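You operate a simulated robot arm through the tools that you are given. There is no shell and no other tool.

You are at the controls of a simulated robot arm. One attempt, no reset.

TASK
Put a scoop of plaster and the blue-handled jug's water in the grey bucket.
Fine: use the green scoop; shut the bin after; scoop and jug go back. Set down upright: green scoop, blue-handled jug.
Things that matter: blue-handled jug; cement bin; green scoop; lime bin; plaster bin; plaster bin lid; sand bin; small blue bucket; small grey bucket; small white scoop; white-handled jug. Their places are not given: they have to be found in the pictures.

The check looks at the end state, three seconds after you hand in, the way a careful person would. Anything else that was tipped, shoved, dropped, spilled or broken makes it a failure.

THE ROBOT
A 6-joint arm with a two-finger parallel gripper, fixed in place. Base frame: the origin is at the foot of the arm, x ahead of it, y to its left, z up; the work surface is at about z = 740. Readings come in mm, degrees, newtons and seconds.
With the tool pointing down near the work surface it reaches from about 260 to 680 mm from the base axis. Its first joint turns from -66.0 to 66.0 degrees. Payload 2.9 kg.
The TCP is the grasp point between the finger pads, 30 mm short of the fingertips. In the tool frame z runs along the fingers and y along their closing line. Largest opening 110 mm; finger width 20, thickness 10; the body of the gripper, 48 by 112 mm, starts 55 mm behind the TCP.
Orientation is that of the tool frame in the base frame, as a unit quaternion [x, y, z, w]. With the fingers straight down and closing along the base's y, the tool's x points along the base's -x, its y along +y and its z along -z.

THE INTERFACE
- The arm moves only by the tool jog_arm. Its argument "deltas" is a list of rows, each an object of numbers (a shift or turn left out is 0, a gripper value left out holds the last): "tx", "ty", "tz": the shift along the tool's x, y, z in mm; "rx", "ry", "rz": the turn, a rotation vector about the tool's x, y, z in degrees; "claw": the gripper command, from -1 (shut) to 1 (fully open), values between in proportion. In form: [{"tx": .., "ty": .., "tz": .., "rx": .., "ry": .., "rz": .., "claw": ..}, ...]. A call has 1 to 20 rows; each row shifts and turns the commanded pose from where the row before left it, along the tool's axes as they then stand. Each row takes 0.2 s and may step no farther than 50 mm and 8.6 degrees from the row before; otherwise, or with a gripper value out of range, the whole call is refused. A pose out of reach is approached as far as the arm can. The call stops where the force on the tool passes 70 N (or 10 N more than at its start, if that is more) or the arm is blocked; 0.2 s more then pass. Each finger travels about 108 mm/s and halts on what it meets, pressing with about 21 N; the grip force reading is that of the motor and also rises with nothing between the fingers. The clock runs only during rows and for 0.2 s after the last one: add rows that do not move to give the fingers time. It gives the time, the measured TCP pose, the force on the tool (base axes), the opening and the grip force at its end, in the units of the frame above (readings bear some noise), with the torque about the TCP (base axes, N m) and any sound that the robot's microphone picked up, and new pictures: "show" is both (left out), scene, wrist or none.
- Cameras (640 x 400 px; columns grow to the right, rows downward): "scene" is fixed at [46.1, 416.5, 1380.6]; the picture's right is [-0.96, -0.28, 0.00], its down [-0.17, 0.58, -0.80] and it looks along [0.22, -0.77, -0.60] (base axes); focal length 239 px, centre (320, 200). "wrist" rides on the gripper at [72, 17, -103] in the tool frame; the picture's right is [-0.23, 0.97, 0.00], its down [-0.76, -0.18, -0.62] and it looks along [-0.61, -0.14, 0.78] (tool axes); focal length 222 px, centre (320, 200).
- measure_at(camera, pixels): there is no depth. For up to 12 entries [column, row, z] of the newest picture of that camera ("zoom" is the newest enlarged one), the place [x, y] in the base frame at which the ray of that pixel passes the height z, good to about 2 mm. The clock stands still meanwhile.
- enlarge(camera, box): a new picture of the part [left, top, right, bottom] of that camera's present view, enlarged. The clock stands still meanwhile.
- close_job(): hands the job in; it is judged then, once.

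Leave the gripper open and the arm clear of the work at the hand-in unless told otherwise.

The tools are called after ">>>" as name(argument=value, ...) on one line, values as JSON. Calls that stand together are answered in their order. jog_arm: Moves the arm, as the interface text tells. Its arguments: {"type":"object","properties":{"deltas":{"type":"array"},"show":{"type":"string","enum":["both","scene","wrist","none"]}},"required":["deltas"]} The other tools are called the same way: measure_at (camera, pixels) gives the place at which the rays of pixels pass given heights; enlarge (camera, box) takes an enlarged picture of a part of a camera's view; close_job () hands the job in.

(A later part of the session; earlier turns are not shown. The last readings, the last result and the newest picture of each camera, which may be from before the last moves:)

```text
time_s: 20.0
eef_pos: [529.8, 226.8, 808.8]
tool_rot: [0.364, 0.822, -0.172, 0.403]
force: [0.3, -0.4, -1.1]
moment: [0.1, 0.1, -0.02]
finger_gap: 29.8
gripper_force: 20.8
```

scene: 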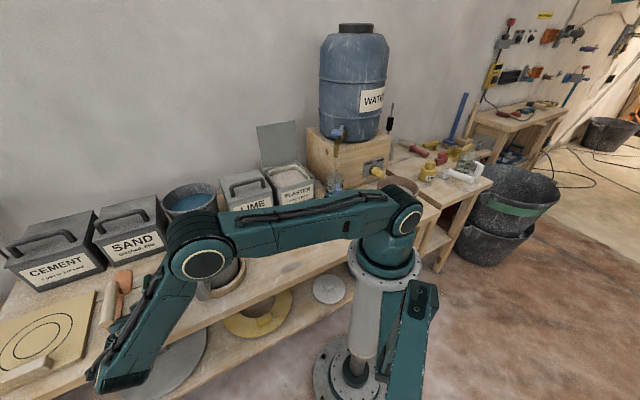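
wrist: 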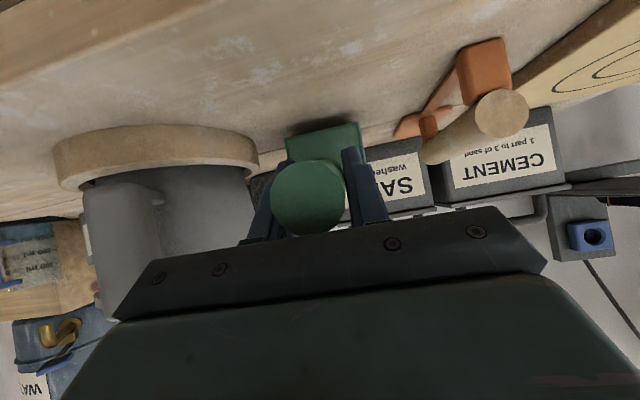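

The scoop is coming up with the gripper (shadow beneath it, gap still 29.8). Now I'll lift it to about z=1100 and then pitch the mouth down 40° for the trip to the plaster bin (it is still empty).

>>> jog_arm(deltas=[{"tx": -11.8, "tz": -9.2}, {"tx": -19.7, "tz": -15.4}, {"tx": -28.4, "tz": -22.2}, {"tx": -28.4, "tz": -22.2}, {"tx": -28.4, "tz": -22.2}, {"tx": -28.4, "tz": -22.2}, {"tx": -28.4, "tz": -22.2}, {"tx": -28.4, "tz": -22.2}, {"tx": -28.4, "tz": -22.2}, {}], show="both")

```text
time_s: 22.2
eef_pos: [529.3, 228.1, 1102.7]
tool_rot: [0.363, 0.822, -0.172, 0.404]
force: [-0.2, 0.6, -1.3]
moment: [0.09, 0.07, 0.02]
finger_gap: 29.4
gripper_force: 21.7
```

scene: 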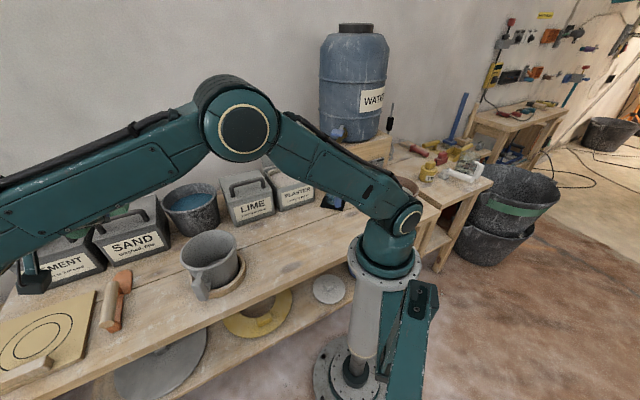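
wrist: 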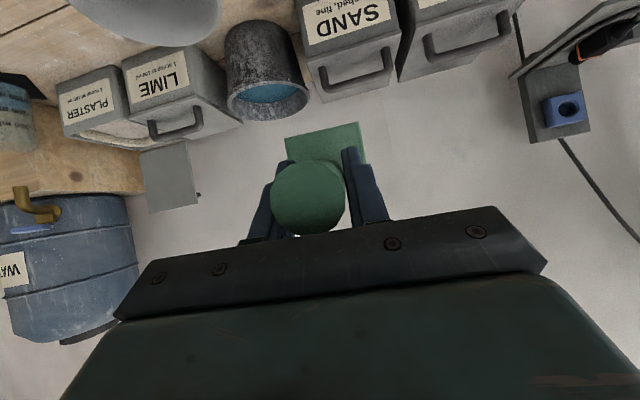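

The scoop is firmly held at z=1103. Now I pitch its mouth down 40° and travel at height to just in front of the plaster bin.

>>> jog_arm(deltas=[{"ry": 8}, {"ry": 8}, {"ry": 8}, {"ry": 8}, {"ry": 8}, {"tx": -17.63, "ty": -38.93, "tz": 7.1}, {"tx": -17.63, "ty": -38.93, "tz": 7.1}, {"tx": -17.63, "ty": -38.93, "tz": 7.1}, {"tx": -17.63, "ty": -38.93, "tz": 7.1}, {"tx": -17.63, "ty": -38.93, "tz": 7.1}, {"tx": -17.63, "ty": -38.93, "tz": 7.1}, {"tx": -17.63, "ty": -38.93, "tz": 7.1}, {"tx": -17.63, "ty": -38.93, "tz": 7.1}, {"tx": -17.63, "ty": -38.93, "tz": 7.1}, {"tx": -17.63, "ty": -38.93, "tz": 7.1}, {"tx": -17.63, "ty": -38.93, "tz": 7.1}, {"tx": -17.63, "ty": -38.93, "tz": 7.1}, {"tx": -17.63, "ty": -38.93, "tz": 7.1}, {}], show="both")

```text
time_s: 26.2
eef_pos: [321.7, -294.7, 1049.2]
tool_rot: [0.4, 0.91, -0.037, 0.098]
force: [0.0, -0.4, -1.0]
moment: [0.05, 0.01, -0.01]
finger_gap: 29.7
gripper_force: 20.8
```

scene: 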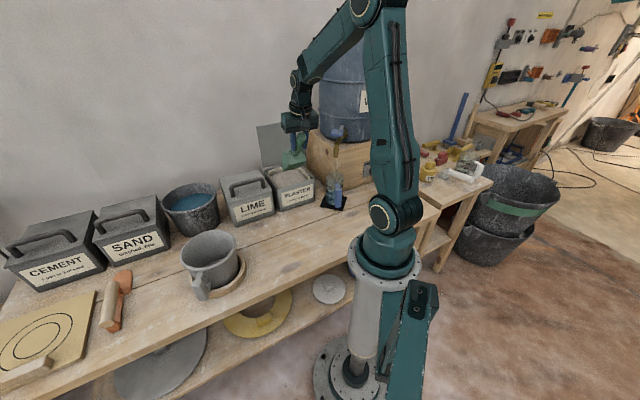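
wrist: 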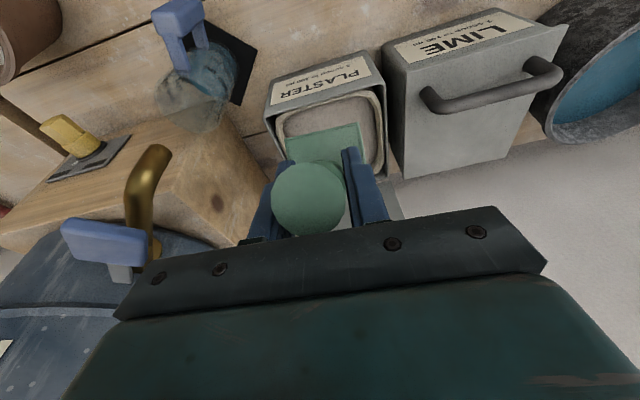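

The scoop hangs over the plaster bin, in front of the lid. I'll zoom the scene view to check its pose over the tray before dipping.

>>> enlarge(camera="scene", box=[240, 90, 350, 215])

>>> enlarge(camera="wrist", box=[240, 40, 420, 220])

```text
3.20 times, centred on (295, 152) of scene
```

zoom: 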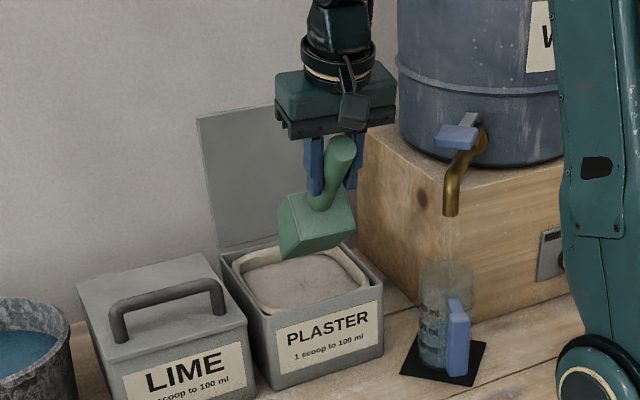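

```text
2.22 times, centred on (330, 130) of wrist
```

zoom: 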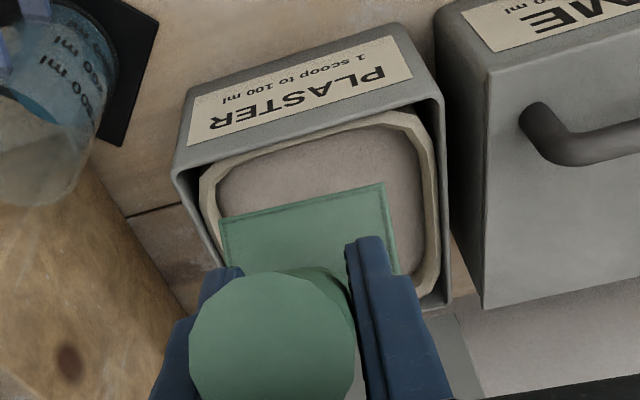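

The pose is right; the scoop sits centrally. I'll correct the yaw by 4° to line up with the bin, lower the lip to just above the plaster, then push in along the blade in small steps watching the force.

>>> jog_arm(deltas=[{"rx": -0.83, "rz": -3.91}, {"tx": 0.97, "tz": 24.5}, {"tx": 0.97, "tz": 24.5}, {}], show="both")

>>> enlarge(camera="scene", box=[240, 120, 340, 215])

>>> enlarge(camera="wrist", box=[230, 60, 420, 230])

```text
time_s: 27.2
eef_pos: [328.7, -300.7, 1003.3]
tool_rot: [0.367, 0.924, -0.033, 0.1]
force: [-0.2, 0.1, -0.9]
moment: [0.06, 0.03, 0.01]
finger_gap: 29.9
gripper_force: 21.4
```

scene: 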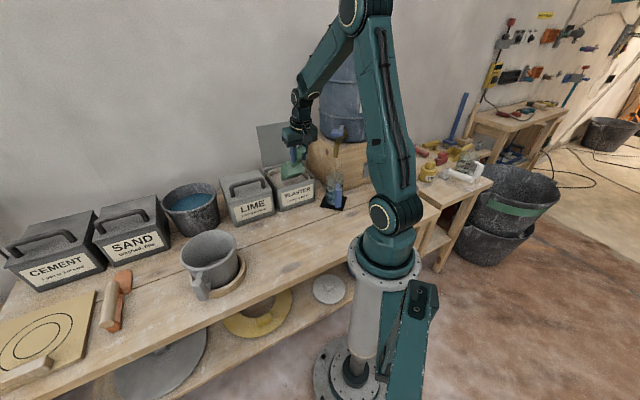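
wrist: 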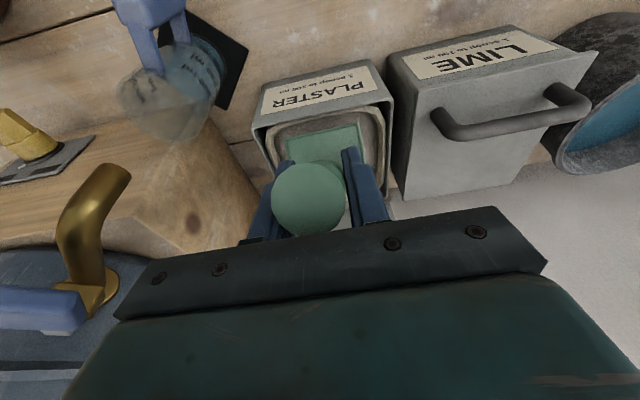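

```text
4.21 times, centred on (290, 168) of scene
```

zoom: 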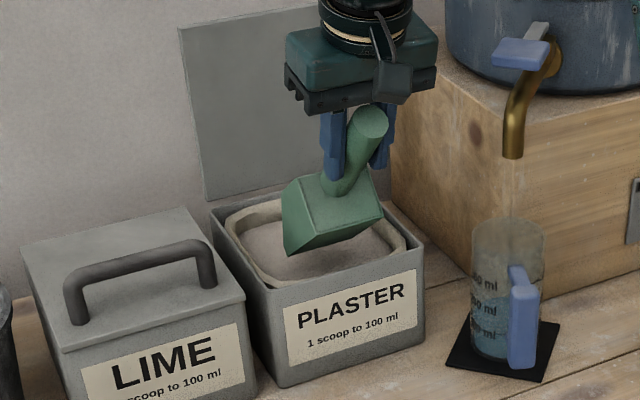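

```text
2.35 times, centred on (325, 145) of wrist
```

zoom: 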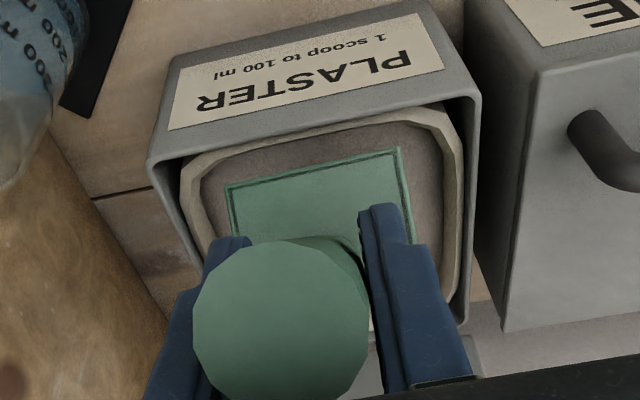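

The lip is about to touch the plaster at its centre-front. I push in along the blade: 24 mm forward and 36 mm down in four small steps.

>>> jog_arm(deltas=[{"tx": -4.0, "tz": 9.95}, {"tx": -4.0, "tz": 9.95}, {}], show="scene")

>>> enlarge(camera="scene", box=[250, 130, 330, 215])

```text
time_s: 28.0
eef_pos: [336.4, -309.5, 984.9]
tool_rot: [0.368, 0.924, -0.034, 0.1]
force: [0.5, -0.3, -1.6]
moment: [0.04, 0.05, -0.02]
finger_gap: 29.7
gripper_force: 21.1
```

scene: 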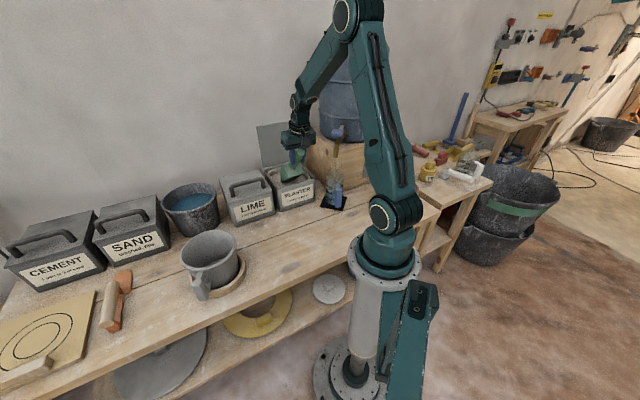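

```text
4.71 times, centred on (290, 172) of scene
```

zoom: 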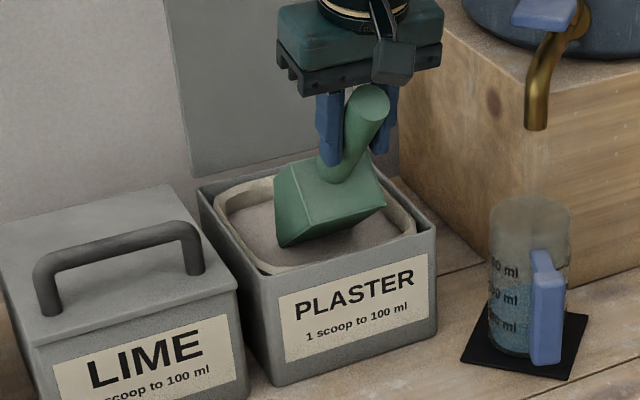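

No resistance yet (force about 1.6 N). Continuing the plunge two more steps.

>>> jog_arm(deltas=[{"tx": -4.0, "tz": 9.95}, {"tx": -4.0, "tz": 9.95}, {}], show="both")

>>> enlarge(camera="scene", box=[250, 130, 330, 215])

>>> enlarge(camera="wrist", box=[230, 60, 420, 230])

```text
time_s: 28.8
eef_pos: [345.2, -317.0, 968.8]
tool_rot: [0.367, 0.924, -0.033, 0.099]
force: [-0.7, -0.8, -1.3]
moment: [0.04, 0.06, 0.01]
finger_gap: 29.9
gripper_force: 21.0
```

scene: 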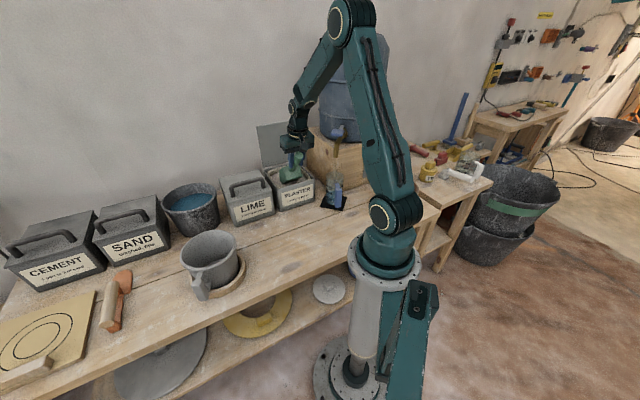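
wrist: 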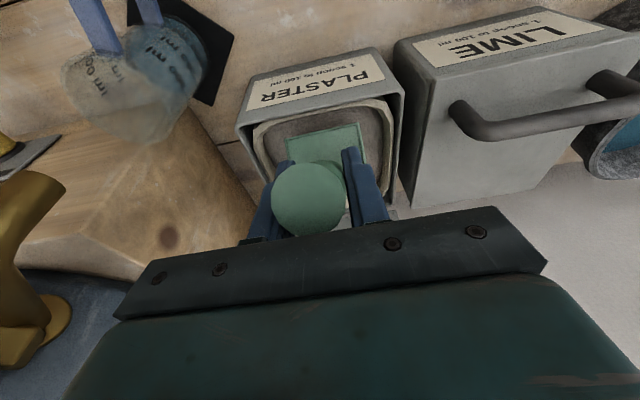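

```text
4.71 times, centred on (290, 172) of scene
```

zoom: 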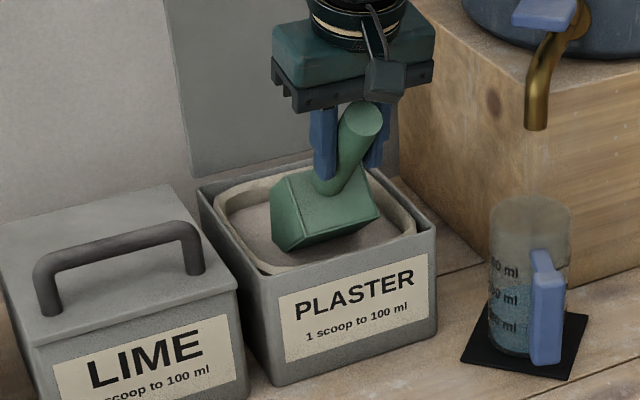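

```text
2.35 times, centred on (325, 145) of wrist
```

zoom: 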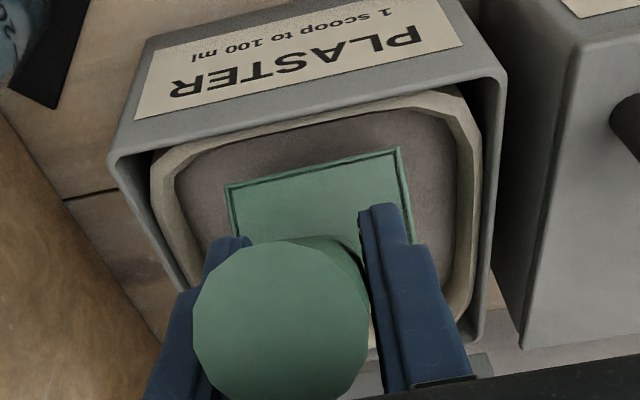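

The scoop's lip has gone below the surface with no resistance. Now I sweep forward and deeper while levelling the scoop from 40° to 15°, then check.

>>> jog_arm(deltas=[{"tx": 8.2, "tz": 13.2, "ry": -5}, {"tx": 7.4, "tz": 12.8, "ry": -5}, {"tx": 7.9, "tz": 13.5, "ry": -5}, {"tx": 8.3, "tz": 13.2, "ry": -5}, {"tx": 8.9, "tz": 10.1, "ry": -5}, {}], show="both")

>>> enlarge(camera="scene", box=[250, 130, 330, 215])

>>> enlarge(camera="wrist", box=[230, 60, 420, 230])

```text
time_s: 30.2
eef_pos: [336.8, -306.3, 893.7]
tool_rot: [0.351, 0.88, -0.112, 0.298]
force: [-0.5, 0.0, -0.8]
moment: [0.07, 0.09, -0.02]
finger_gap: 29.7
gripper_force: 20.6
```

scene: 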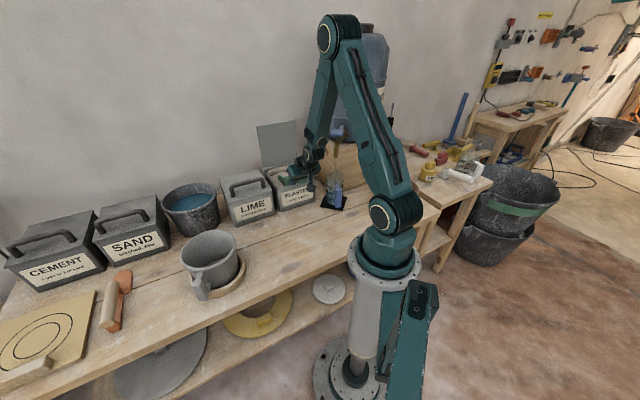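
wrist: 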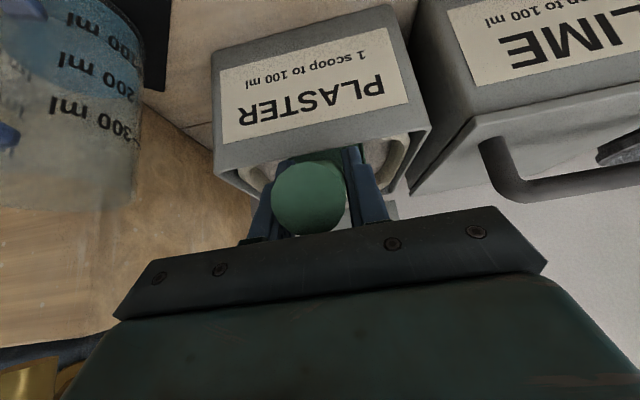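

```text
4.71 times, centred on (290, 172) of scene
```

zoom: 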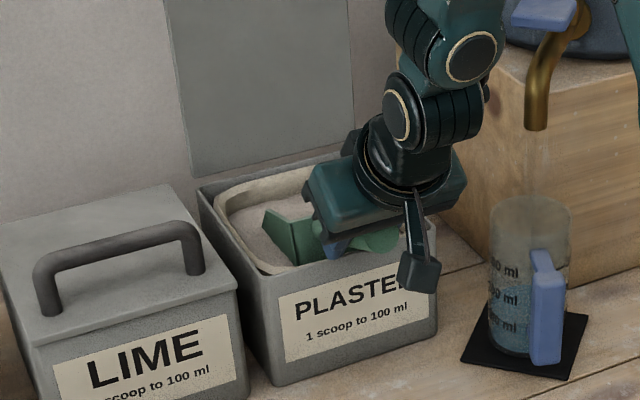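

```text
2.35 times, centred on (325, 145) of wrist
```

zoom: 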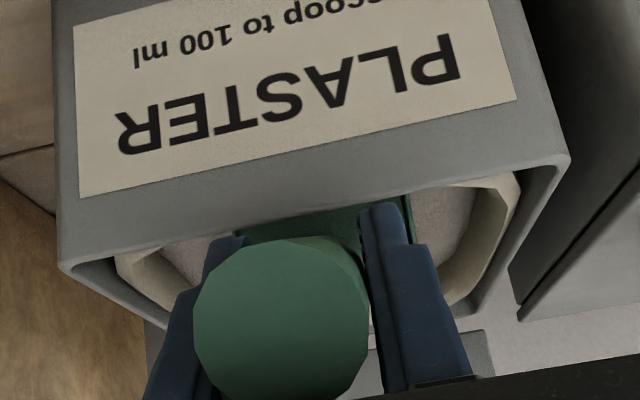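

Still almost no force, and the box is in the plaster. Now I finish levelling while raising it gently, keeping the handle clear of the bin's front rim.

>>> jog_arm(deltas=[{"tx": 5.5, "tz": -4.15, "ry": -5}, {"tx": 4.98, "tz": -4.48, "ry": -5}, {"tx": 2.2, "tz": -6.8, "ry": -5}, {"tx": -0.2, "tz": -7.8, "ry": -5}, {"tx": -4.2, "tz": -2.7}, {}], show="both")

>>> enlarge(camera="scene", box=[250, 130, 330, 215])

```text
time_s: 31.6
eef_pos: [316.6, -290.2, 907.2]
tool_rot: [0.327, 0.815, -0.172, 0.445]
force: [-0.3, -0.2, -2.4]
moment: [0.07, 0.07, 0.06]
finger_gap: 29.7
gripper_force: 21.1
```

scene: 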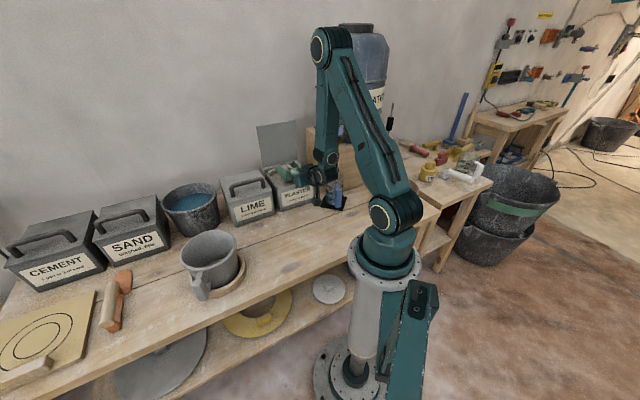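
wrist: 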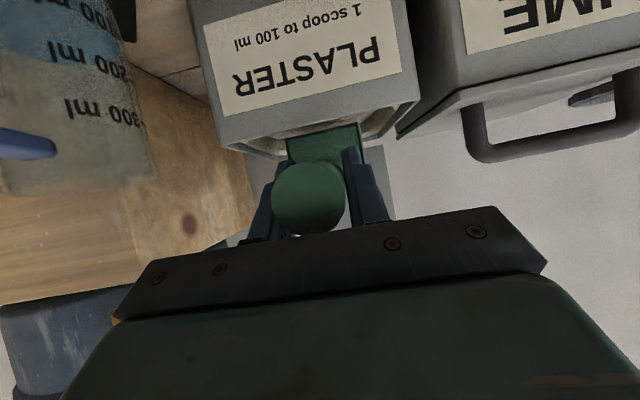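

```text
4.71 times, centred on (290, 172) of scene
```

zoom: 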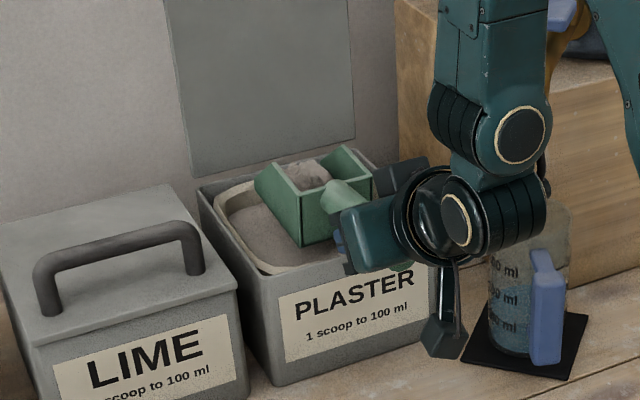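

The scoop carries plaster: it is visible in the box, and the load rose by about 1.2 N. I'll zoom to see how full it is, then lift slowly.

>>> enlarge(camera="scene", box=[270, 145, 320, 190])

>>> jog_arm(deltas=[{"tx": -4.2, "tz": -2.7}, {"tx": -8.4, "tz": -5.4}, {"tx": -8.4, "tz": -5.4}, {"tx": -8.4, "tz": -5.4}, {"tx": -8.4, "tz": -5.4}, {"tx": -8.4, "tz": -5.4}, {"tx": -4.2, "tz": -2.7}, {}], show="both")

>>> enlarge(camera="scene", box=[250, 110, 330, 205])

```text
8.89 times, centred on (295, 168) of scene
```

zoom: 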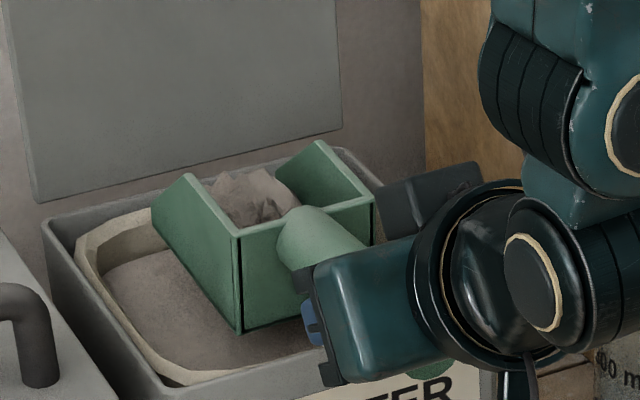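

```text
time_s: 33.4
eef_pos: [315.9, -289.4, 967.6]
tool_rot: [0.326, 0.816, -0.171, 0.446]
force: [-0.2, -0.2, -0.7]
moment: [0.06, 0.08, 0.01]
finger_gap: 29.8
gripper_force: 21.0
```

scene: 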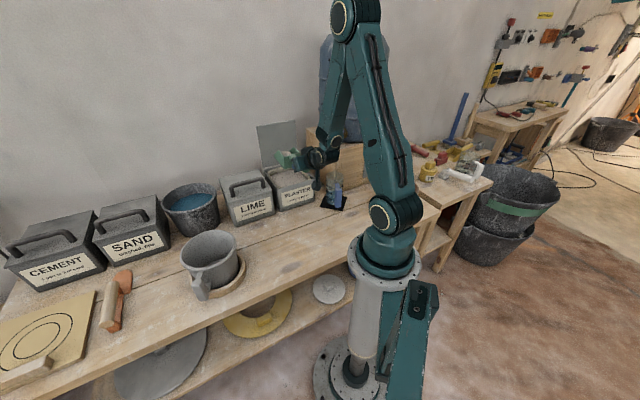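
wrist: 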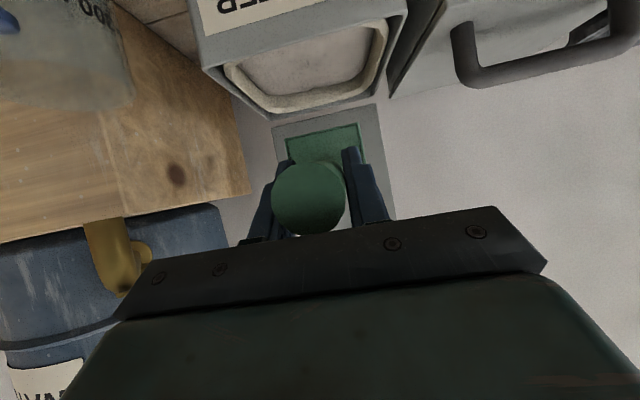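

```text
4.21 times, centred on (290, 158) of scene
```

zoom: 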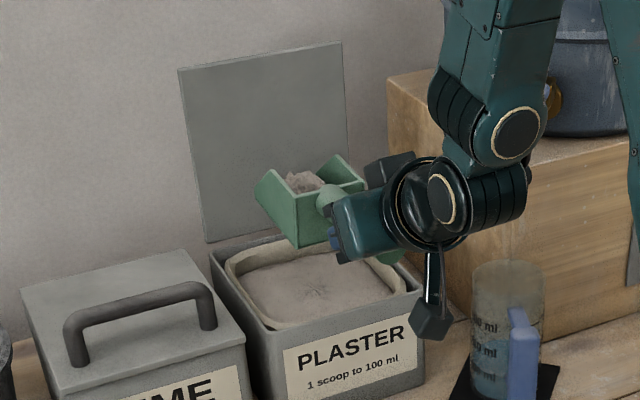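

The scoop holds a heaped load and nothing fell outside the bin. Now I lift further and carry it level on an arc (keeping the wrist away from the base) towards the bucket.

>>> jog_arm(deltas=[{"tx": -12.6, "tz": -8.2}, {"tx": -18.4, "tz": -12}, {"tx": -12.6, "tz": -8.2}, {"tx": 0.9, "ty": 14.4, "tz": -1.4}, {"tx": 1.87, "ty": 28.8, "tz": -2.87}, {"tx": 1.87, "ty": 28.8, "tz": -2.87}, {"tx": 1.87, "ty": 28.8, "tz": -2.87}, {"tx": 1.87, "ty": 28.8, "tz": -2.87}, {"tx": 1.87, "ty": 28.8, "tz": -2.87}, {"tx": 12.5, "ty": 22.4, "tz": -15.6}, {"tx": 12.5, "ty": 22.4, "tz": -15.6}, {"tx": 12.5, "ty": 22.4, "tz": -15.6}, {"tx": 12.5, "ty": 22.4, "tz": -15.6}, {"tx": 6.2, "ty": 11.2, "tz": -7.8}, {}], show="both")

```text
time_s: 36.6
eef_pos: [415.6, -26.4, 1012.9]
tool_rot: [0.328, 0.815, -0.172, 0.445]
force: [0.2, -0.4, -1.3]
moment: [0.09, 0.09, -0.01]
finger_gap: 30.0
gripper_force: 20.9
```

scene: 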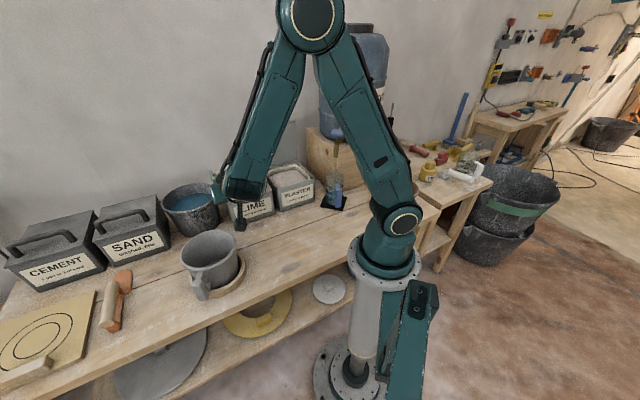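
wrist: 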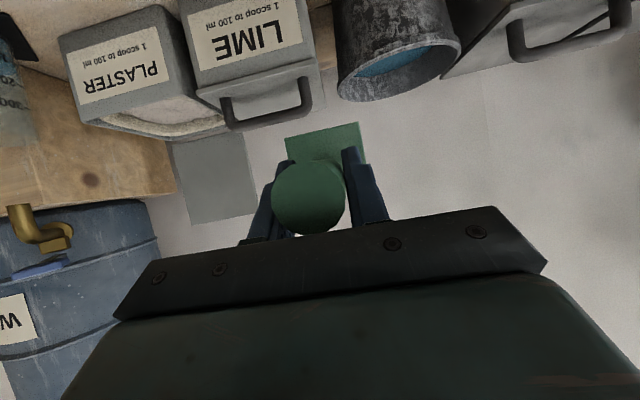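

The load is stable. I continue to the pre-dump position, so that the scoop's lip ends above the bucket centre, estimated at (468,73) with rim z≈870.

>>> jog_arm(deltas=[{"tx": 8.4, "ty": 6.75, "tz": -10.3}, {"tx": 16.8, "ty": 13.5, "tz": -20.6}, {"tx": 16.8, "ty": 13.5, "tz": -20.6}, {"tx": 16.8, "ty": 13.5, "tz": -20.6}, {"tx": 16.8, "ty": 13.5, "tz": -20.6}, {"tx": 16.8, "ty": 13.5, "tz": -20.6}, {"tx": 16.8, "ty": 13.5, "tz": -20.6}, {"tx": 16.8, "ty": 13.5, "tz": -20.6}, {"tx": 8.4, "ty": 6.75, "tz": -10.3}, {}], show="both")

>>> enlarge(camera="scene", box=[110, 160, 290, 320])

```text
time_s: 38.8
eef_pos: [338.1, 197.2, 991.9]
tool_rot: [0.328, 0.815, -0.172, 0.445]
force: [-0.2, -1.1, -0.8]
moment: [0.08, 0.05, -0.03]
finger_gap: 29.9
gripper_force: 21.2
```

scene: 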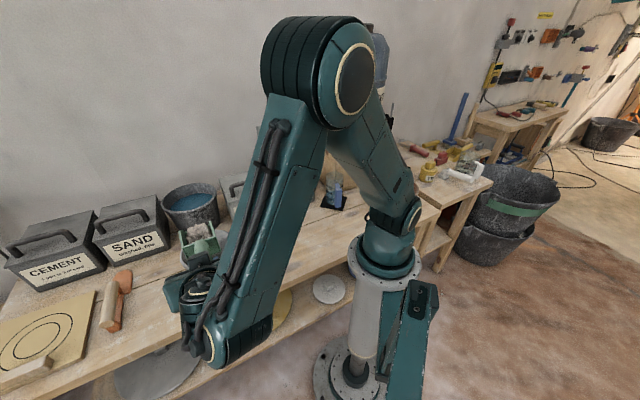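
wrist: 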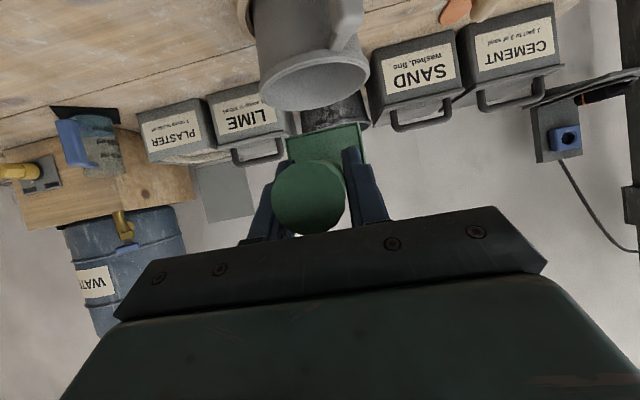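

```text
2.50 times, centred on (200, 240) of scene
```

zoom: 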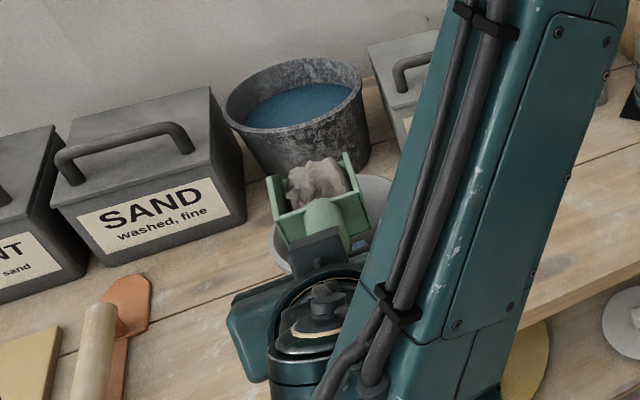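

The scoop is over the bucket area with its load. The wrist view shows the bucket rim around (315,80), so I'll measure that to verify the bucket centre.

>>> enlarge(camera="wrist", box=[230, 0, 400, 130])

>>> measure_at(camera="zoom", pixels=[[320, 200, 860]])

```text
3.08 times, centred on (315, 65) of wrist
```

zoom: 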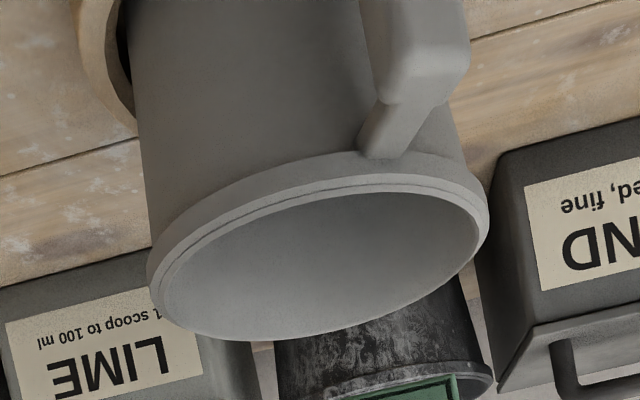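

```text
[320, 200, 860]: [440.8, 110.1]
```

>>> measure_at(camera="zoom", pixels=[[148, 280, 865], [148, 280, 875], [490, 212, 865], [490, 212, 875], [390, 168, 865], [390, 168, 875], [250, 340, 865], [250, 340, 875], [318, 256, 870]])

```text
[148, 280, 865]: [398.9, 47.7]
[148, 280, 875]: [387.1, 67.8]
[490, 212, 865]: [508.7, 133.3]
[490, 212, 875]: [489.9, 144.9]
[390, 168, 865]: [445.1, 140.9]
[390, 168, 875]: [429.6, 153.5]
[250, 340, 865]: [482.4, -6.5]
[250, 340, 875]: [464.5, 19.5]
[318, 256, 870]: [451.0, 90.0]
```

The rim works out at about (469,69), z≈864. I'll keep the lip as the pivot about 25 mm above the rim and just behind the centre, and pitch the scoop down in 5° steps, stopping at 40° for a look.

>>> jog_arm(deltas=[{"tx": 8.1, "ty": -3, "tz": 0.5, "ry": 5}, {"tx": 7.6, "tz": 6.6, "ry": 5}, {"tx": -4.3, "tz": 5.2, "ry": 5}, {"tx": -15.2, "tz": -5.0, "ry": 5}, {"tx": -15.3, "tz": -5.1, "ry": 5}, {"tx": -15.3, "tz": -5.1, "ry": 5}, {}], show="both")

>>> enlarge(camera="scene", box=[150, 170, 280, 300])

>>> enlarge(camera="wrist", box=[220, 20, 400, 200])

```text
time_s: 40.4
eef_pos: [356.6, 172.2, 1014.0]
tool_rot: [0.361, 0.903, -0.082, 0.219]
force: [0.5, 0.2, -1.0]
moment: [0.1, 0.07, 0.01]
finger_gap: 30.1
gripper_force: 20.0
```

scene: 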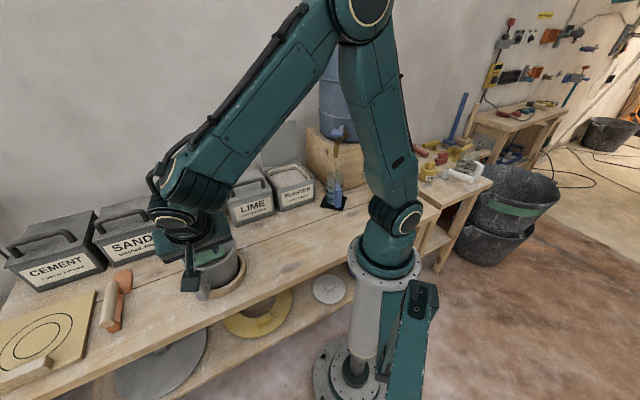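
wrist: 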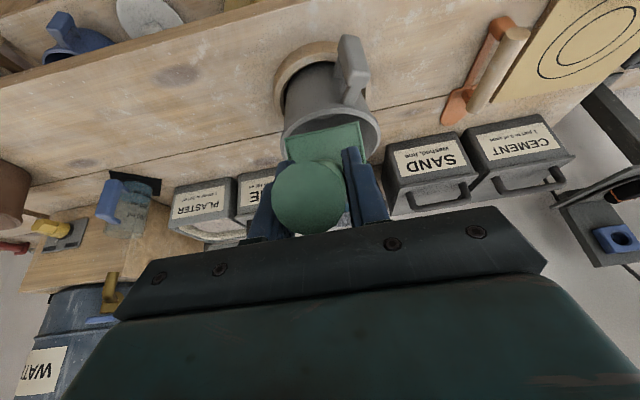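

```text
3.08 times, centred on (215, 235) of scene
```

zoom: 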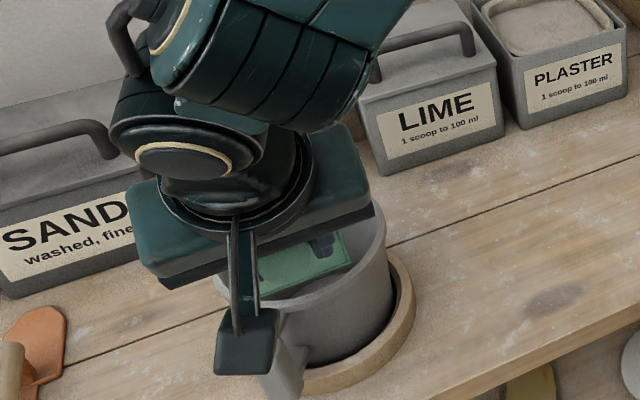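

```text
2.22 times, centred on (310, 110) of wrist
```

zoom: 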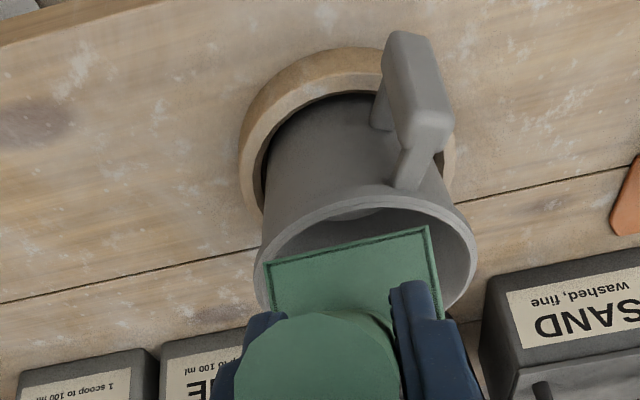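

At 25° the load still sits in the scoop above the bucket. From this steeper view I'll measure the rim again to be sure of the lateral centring.

>>> measure_at(camera="zoom", pixels=[[255, 275, 864], [477, 258, 864], [375, 184, 864], [255, 275, 872], [477, 258, 872], [375, 184, 872], [470, 285, 864], [262, 305, 864], [440, 193, 864], [290, 215, 864]])

```text
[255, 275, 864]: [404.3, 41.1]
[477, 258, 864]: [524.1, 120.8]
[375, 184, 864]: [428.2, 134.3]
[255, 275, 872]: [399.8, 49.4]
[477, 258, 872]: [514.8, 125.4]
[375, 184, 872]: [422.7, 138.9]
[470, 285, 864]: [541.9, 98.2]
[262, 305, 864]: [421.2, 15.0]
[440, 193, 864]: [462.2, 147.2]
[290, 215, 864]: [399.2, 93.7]
```

The bucket centre refines to (470,73) with the lip 6 mm off to one side. I correct that, lower the lip slightly and continue pitching to 80° to drop the plaster in.

>>> jog_arm(deltas=[{"tx": -13.7, "ty": 3, "tz": -2.6, "ry": 5}, {"tx": -13.9, "ty": 3, "tz": -2.4, "ry": 5}, {"tx": -14.2, "tz": -2.3, "ry": 5}, {"tx": -14.4, "tz": -2.2, "ry": 5}, {"tx": -14.7, "tz": -2.2, "ry": 5}, {"tx": -15.3, "tz": -5.1, "ry": 5}, {"tx": -15.3, "tz": -5.1, "ry": 5}, {"tx": -15.3, "tz": -5.1, "ry": 5}, {"tx": -15.3, "tz": -5.1, "ry": 5}, {"tx": -15.3, "tz": -5.1, "ry": 5}, {"tx": -15.3, "tz": -5.1, "ry": 5}, {}, {}], show="both")

>>> enlarge(camera="scene", box=[150, 150, 290, 310])

>>> enlarge(camera="wrist", box=[200, 20, 440, 200])

```text
time_s: 43.2
eef_pos: [461.7, 70.2, 1045.7]
tool_rot: [0.358, 0.903, 0.095, -0.22]
force: [0.0, 0.6, -1.0]
moment: [-0.01, 0.0, -0.01]
finger_gap: 29.7
gripper_force: 21.4
out of reach, approached as far as the arm can: row 11
```

scene: 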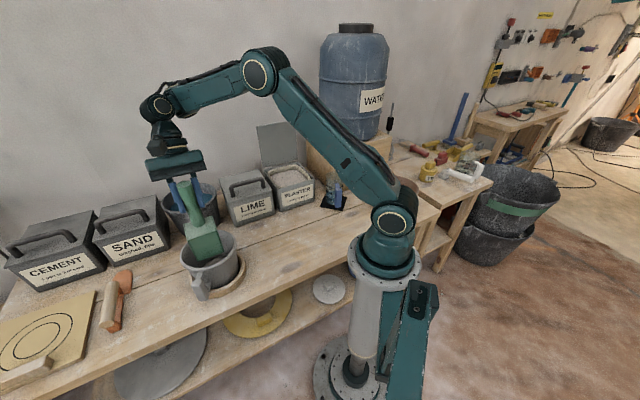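
wrist: 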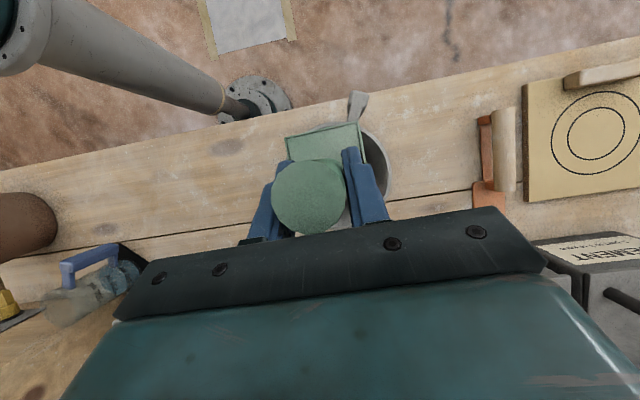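

```text
2.50 times, centred on (220, 230) of scene
```

zoom: 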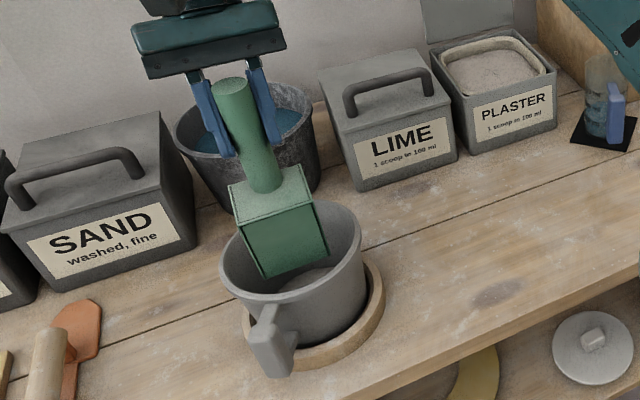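

```text
2.22 times, centred on (320, 110) of wrist
```

zoom: 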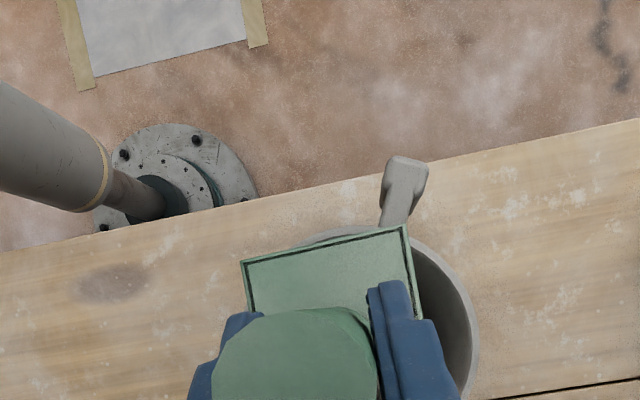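

Plaster is visible in the bottom of the bucket and the load on the wrist is back to the empty scoop's weight. I'll raise the scoop 40 mm, then bring it back to level to check that it is empty.

>>> jog_arm(deltas=[{"tx": 9.4, "tz": -17.7}, {"tx": 9.4, "tz": -17.7}, {}, {"tx": 15.3, "tz": 5.1, "ry": -5}, {"tx": 24.5, "tz": 8.2, "ry": -8}, {"tx": 24.5, "tz": 8.2, "ry": -8}, {"tx": 24.5, "tz": 8.2, "ry": -8}, {"tx": 24.5, "tz": 8.2, "ry": -8}, {"tx": 24.5, "tz": 8.2, "ry": -8}, {"tx": 24.5, "tz": 8.2, "ry": -8}, {"tx": 24.5, "tz": 8.2, "ry": -8}, {"tx": 24.5, "tz": 8.2, "ry": -8}, {"tx": 24.5, "tz": 8.2, "ry": -8}, {}], show="both")

>>> enlarge(camera="scene", box=[150, 150, 290, 310])

```text
time_s: 46.2
eef_pos: [317.6, 203.4, 968.4]
tool_rot: [0.339, 0.844, -0.148, 0.388]
force: [-0.1, 1.0, -1.2]
moment: [0.08, 0.04, -0.02]
finger_gap: 29.7
gripper_force: 21.2
out of reach, approached as far as the arm can: row 1, 2, 13
```

scene: 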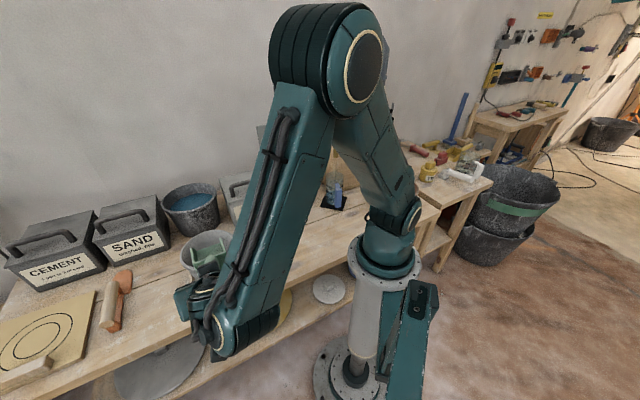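
wrist: 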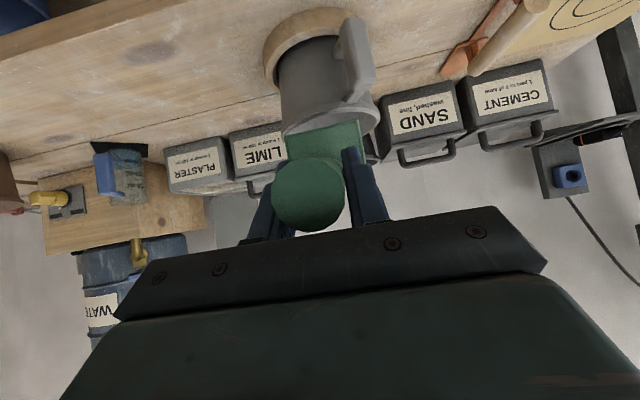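

```text
2.50 times, centred on (220, 230) of scene
```

zoom: 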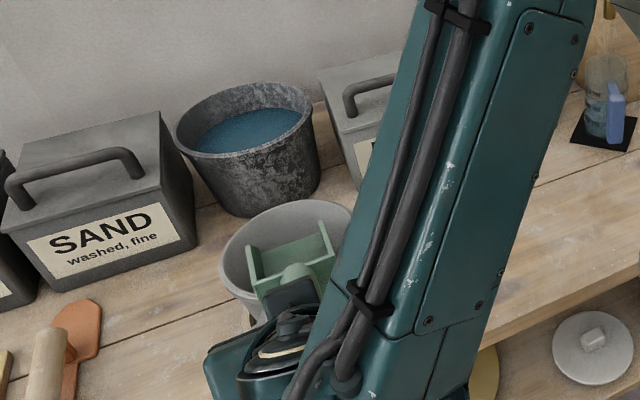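

The scoop looks empty. A closer zoom to confirm, before lifting it back to its place.

>>> enlarge(camera="scene", box=[195, 215, 245, 270])

```text
7.27 times, centred on (220, 242) of scene
```

zoom: 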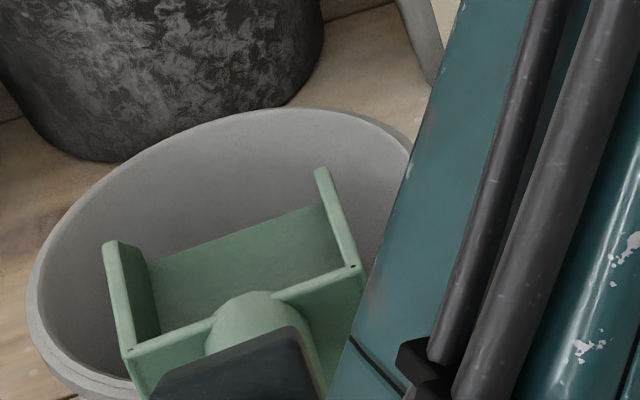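

The scoop is clean and empty, and the plaster is in the bucket. I'll move it up and outward off the bucket and then read the pose for the return.

>>> jog_arm(deltas=[{"tx": -22.4, "ty": 26.3, "tz": 9.5}, {"tx": -22.4, "ty": 26.3, "tz": 9.5}, {"tx": -22.4, "ty": 26.3, "tz": 9.5}, {}], show="both")

>>> enlarge(camera="scene", box=[130, 200, 260, 320])

```text
time_s: 47.2
eef_pos: [419.9, 215.5, 1000.1]
tool_rot: [0.338, 0.845, -0.148, 0.387]
force: [0.7, -0.1, -1.6]
moment: [0.06, 0.06, 0.03]
finger_gap: 29.8
gripper_force: 20.9
```

scene: 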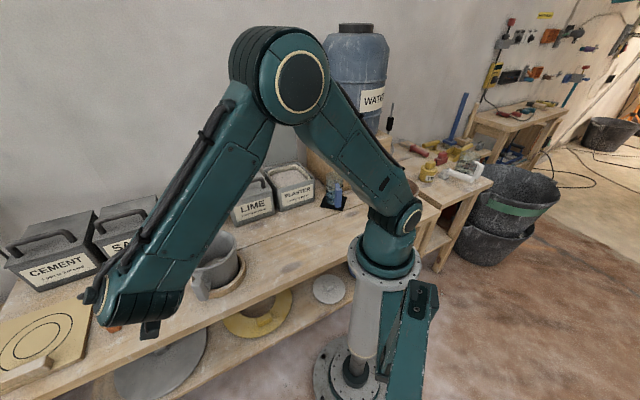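
wrist: 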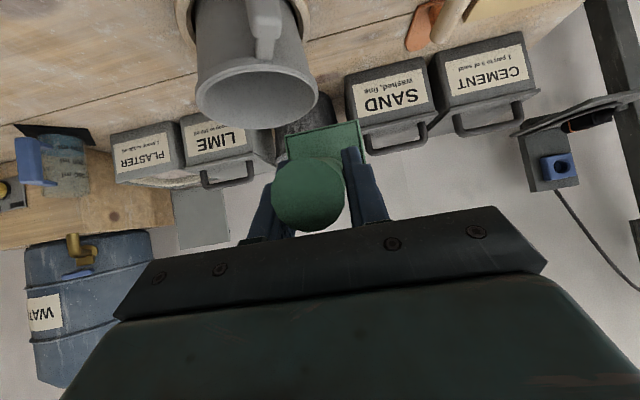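

```text
3.33 times, centred on (195, 260) of scene
```

zoom: 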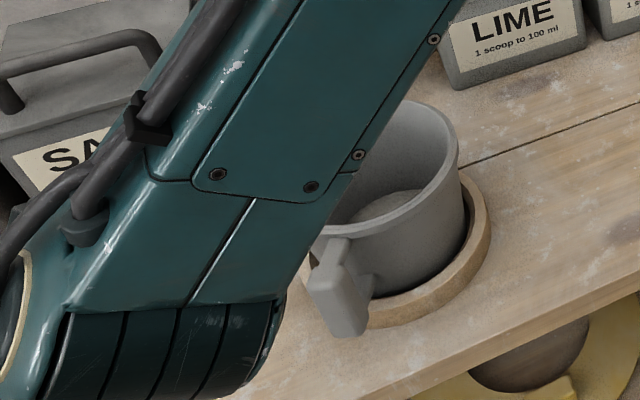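

Now I restore the exact grasp orientation (yaw +4.15°, tilt -3°) and move above the scoop's original place.

>>> jog_arm(deltas=[{"rx": 3.13, "rz": 2.72}, {"ry": -3}, {"tx": 9.45, "ty": 22.15, "tz": 28.5}, {"tx": 9.45, "ty": 22.15, "tz": 28.5}, {"tx": 9.45, "ty": 22.15, "tz": 28.5}, {"tx": 9.45, "ty": 22.15, "tz": 28.5}, {}, {}], show="both")

```text
time_s: 49.0
eef_pos: [531.5, 227.8, 903.4]
tool_rot: [0.365, 0.821, -0.172, 0.404]
force: [0.6, 0.7, -0.9]
moment: [0.07, 0.04, -0.01]
finger_gap: 29.8
gripper_force: 21.3
```

scene: 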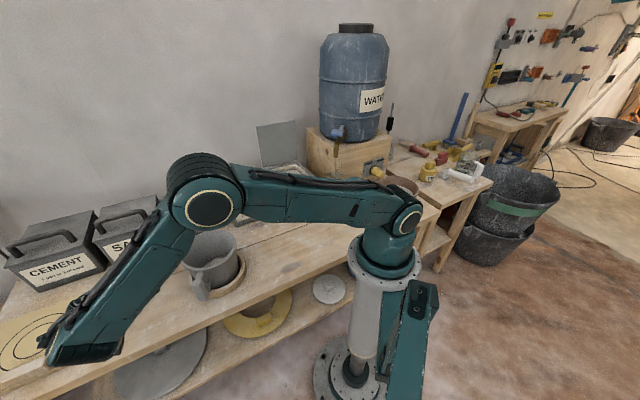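
wrist: 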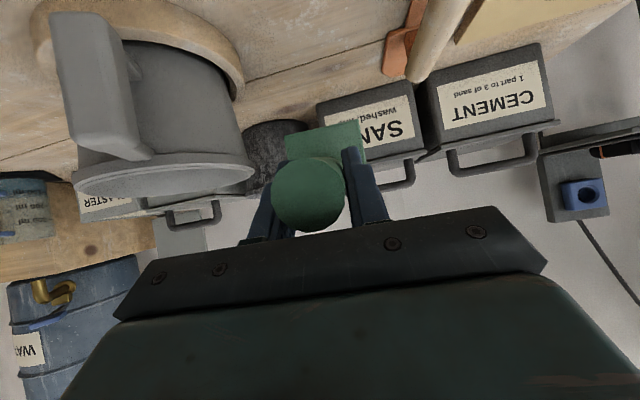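

Orientation matches the pick-up. Lowering most of the way, stopping about 8 mm above the set-down height.

>>> jog_arm(deltas=[{"tx": 23.5, "ty": -0.6, "tz": 18.6}, {"tx": 23.5, "ty": -0.6, "tz": 18.6}, {"tx": 19.6, "ty": -0.5, "tz": 15.5}, {"tx": 9.4, "ty": -0.4, "tz": 7.4}, {}, {}], show="wrist")

```text
time_s: 50.4
eef_pos: [528.9, 224.7, 805.4]
tool_rot: [0.364, 0.822, -0.171, 0.403]
force: [-0.1, 0.4, -0.7]
moment: [0.06, 0.08, 0.04]
finger_gap: 29.7
gripper_force: 21.0
```

wrist: 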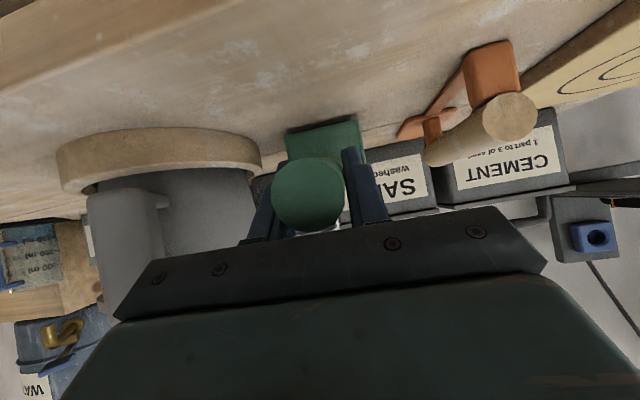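

Lowering the last 8 mm in small steps and checking for contact with the bench.

>>> jog_arm(deltas=[{"tx": 1.57, "tz": 1.24}, {"tx": 1.57, "tz": 1.24}, {"tx": 1.57, "tz": 1.24}, {"tx": 1.2, "tz": 0.9}, {}], show="wrist")

```text
time_s: 51.6
eef_pos: [529.5, 225.1, 798.5]
tool_rot: [0.365, 0.821, -0.172, 0.403]
force: [-0.7, 0.9, 3.7]
moment: [-0.61, -0.33, -0.07]
finger_gap: 29.6
gripper_force: 20.9
```

wrist: 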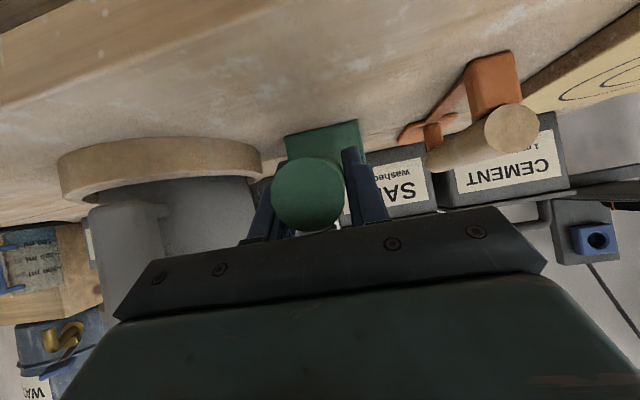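

Contact: 3.7 N up, with the moment showing the lip touching first by a hair. I tip the mouth up 0.6° while lowering 2 mm to seat it flat, then open the fingers.

>>> jog_arm(deltas=[{"tx": 0.8, "tz": 0.6, "ry": -0.3}, {"tx": 0.8, "tz": 0.6, "ry": -0.3}, {}], show="none")

```text
time_s: 52.4
eef_pos: [529.1, 225.2, 797.0]
tool_rot: [0.363, 0.819, -0.173, 0.408]
force: [-2.3, 3.0, 10.1]
moment: [-0.57, 0.0, -0.2]
finger_gap: 29.9
gripper_force: 20.9
```

The scoop is seated on the bench now (10 N). Opening the gripper to 60 mm.

>>> jog_arm(deltas=[{"tx": -0.4, "tz": -0.3}, {"claw": 0.1}, {"claw": 0.1}, {"claw": 0.1}, {}], show="wrist")

```text
time_s: 53.6
eef_pos: [529.1, 225.0, 797.0]
tool_rot: [0.364, 0.82, -0.174, 0.407]
force: [1.0, 0.7, -0.3]
moment: [-0.02, 0.01, -0.02]
finger_gap: 60.6
gripper_force: 0.0
```

wrist: 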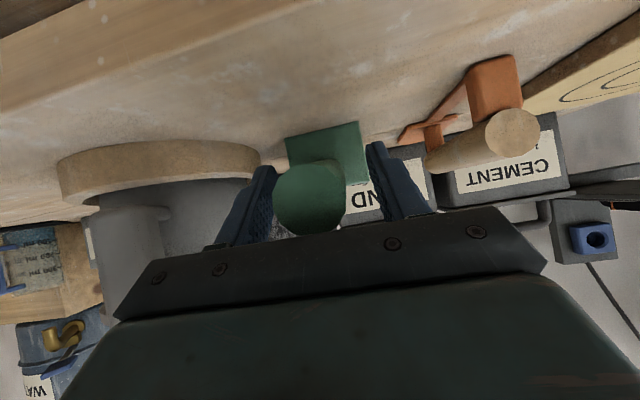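

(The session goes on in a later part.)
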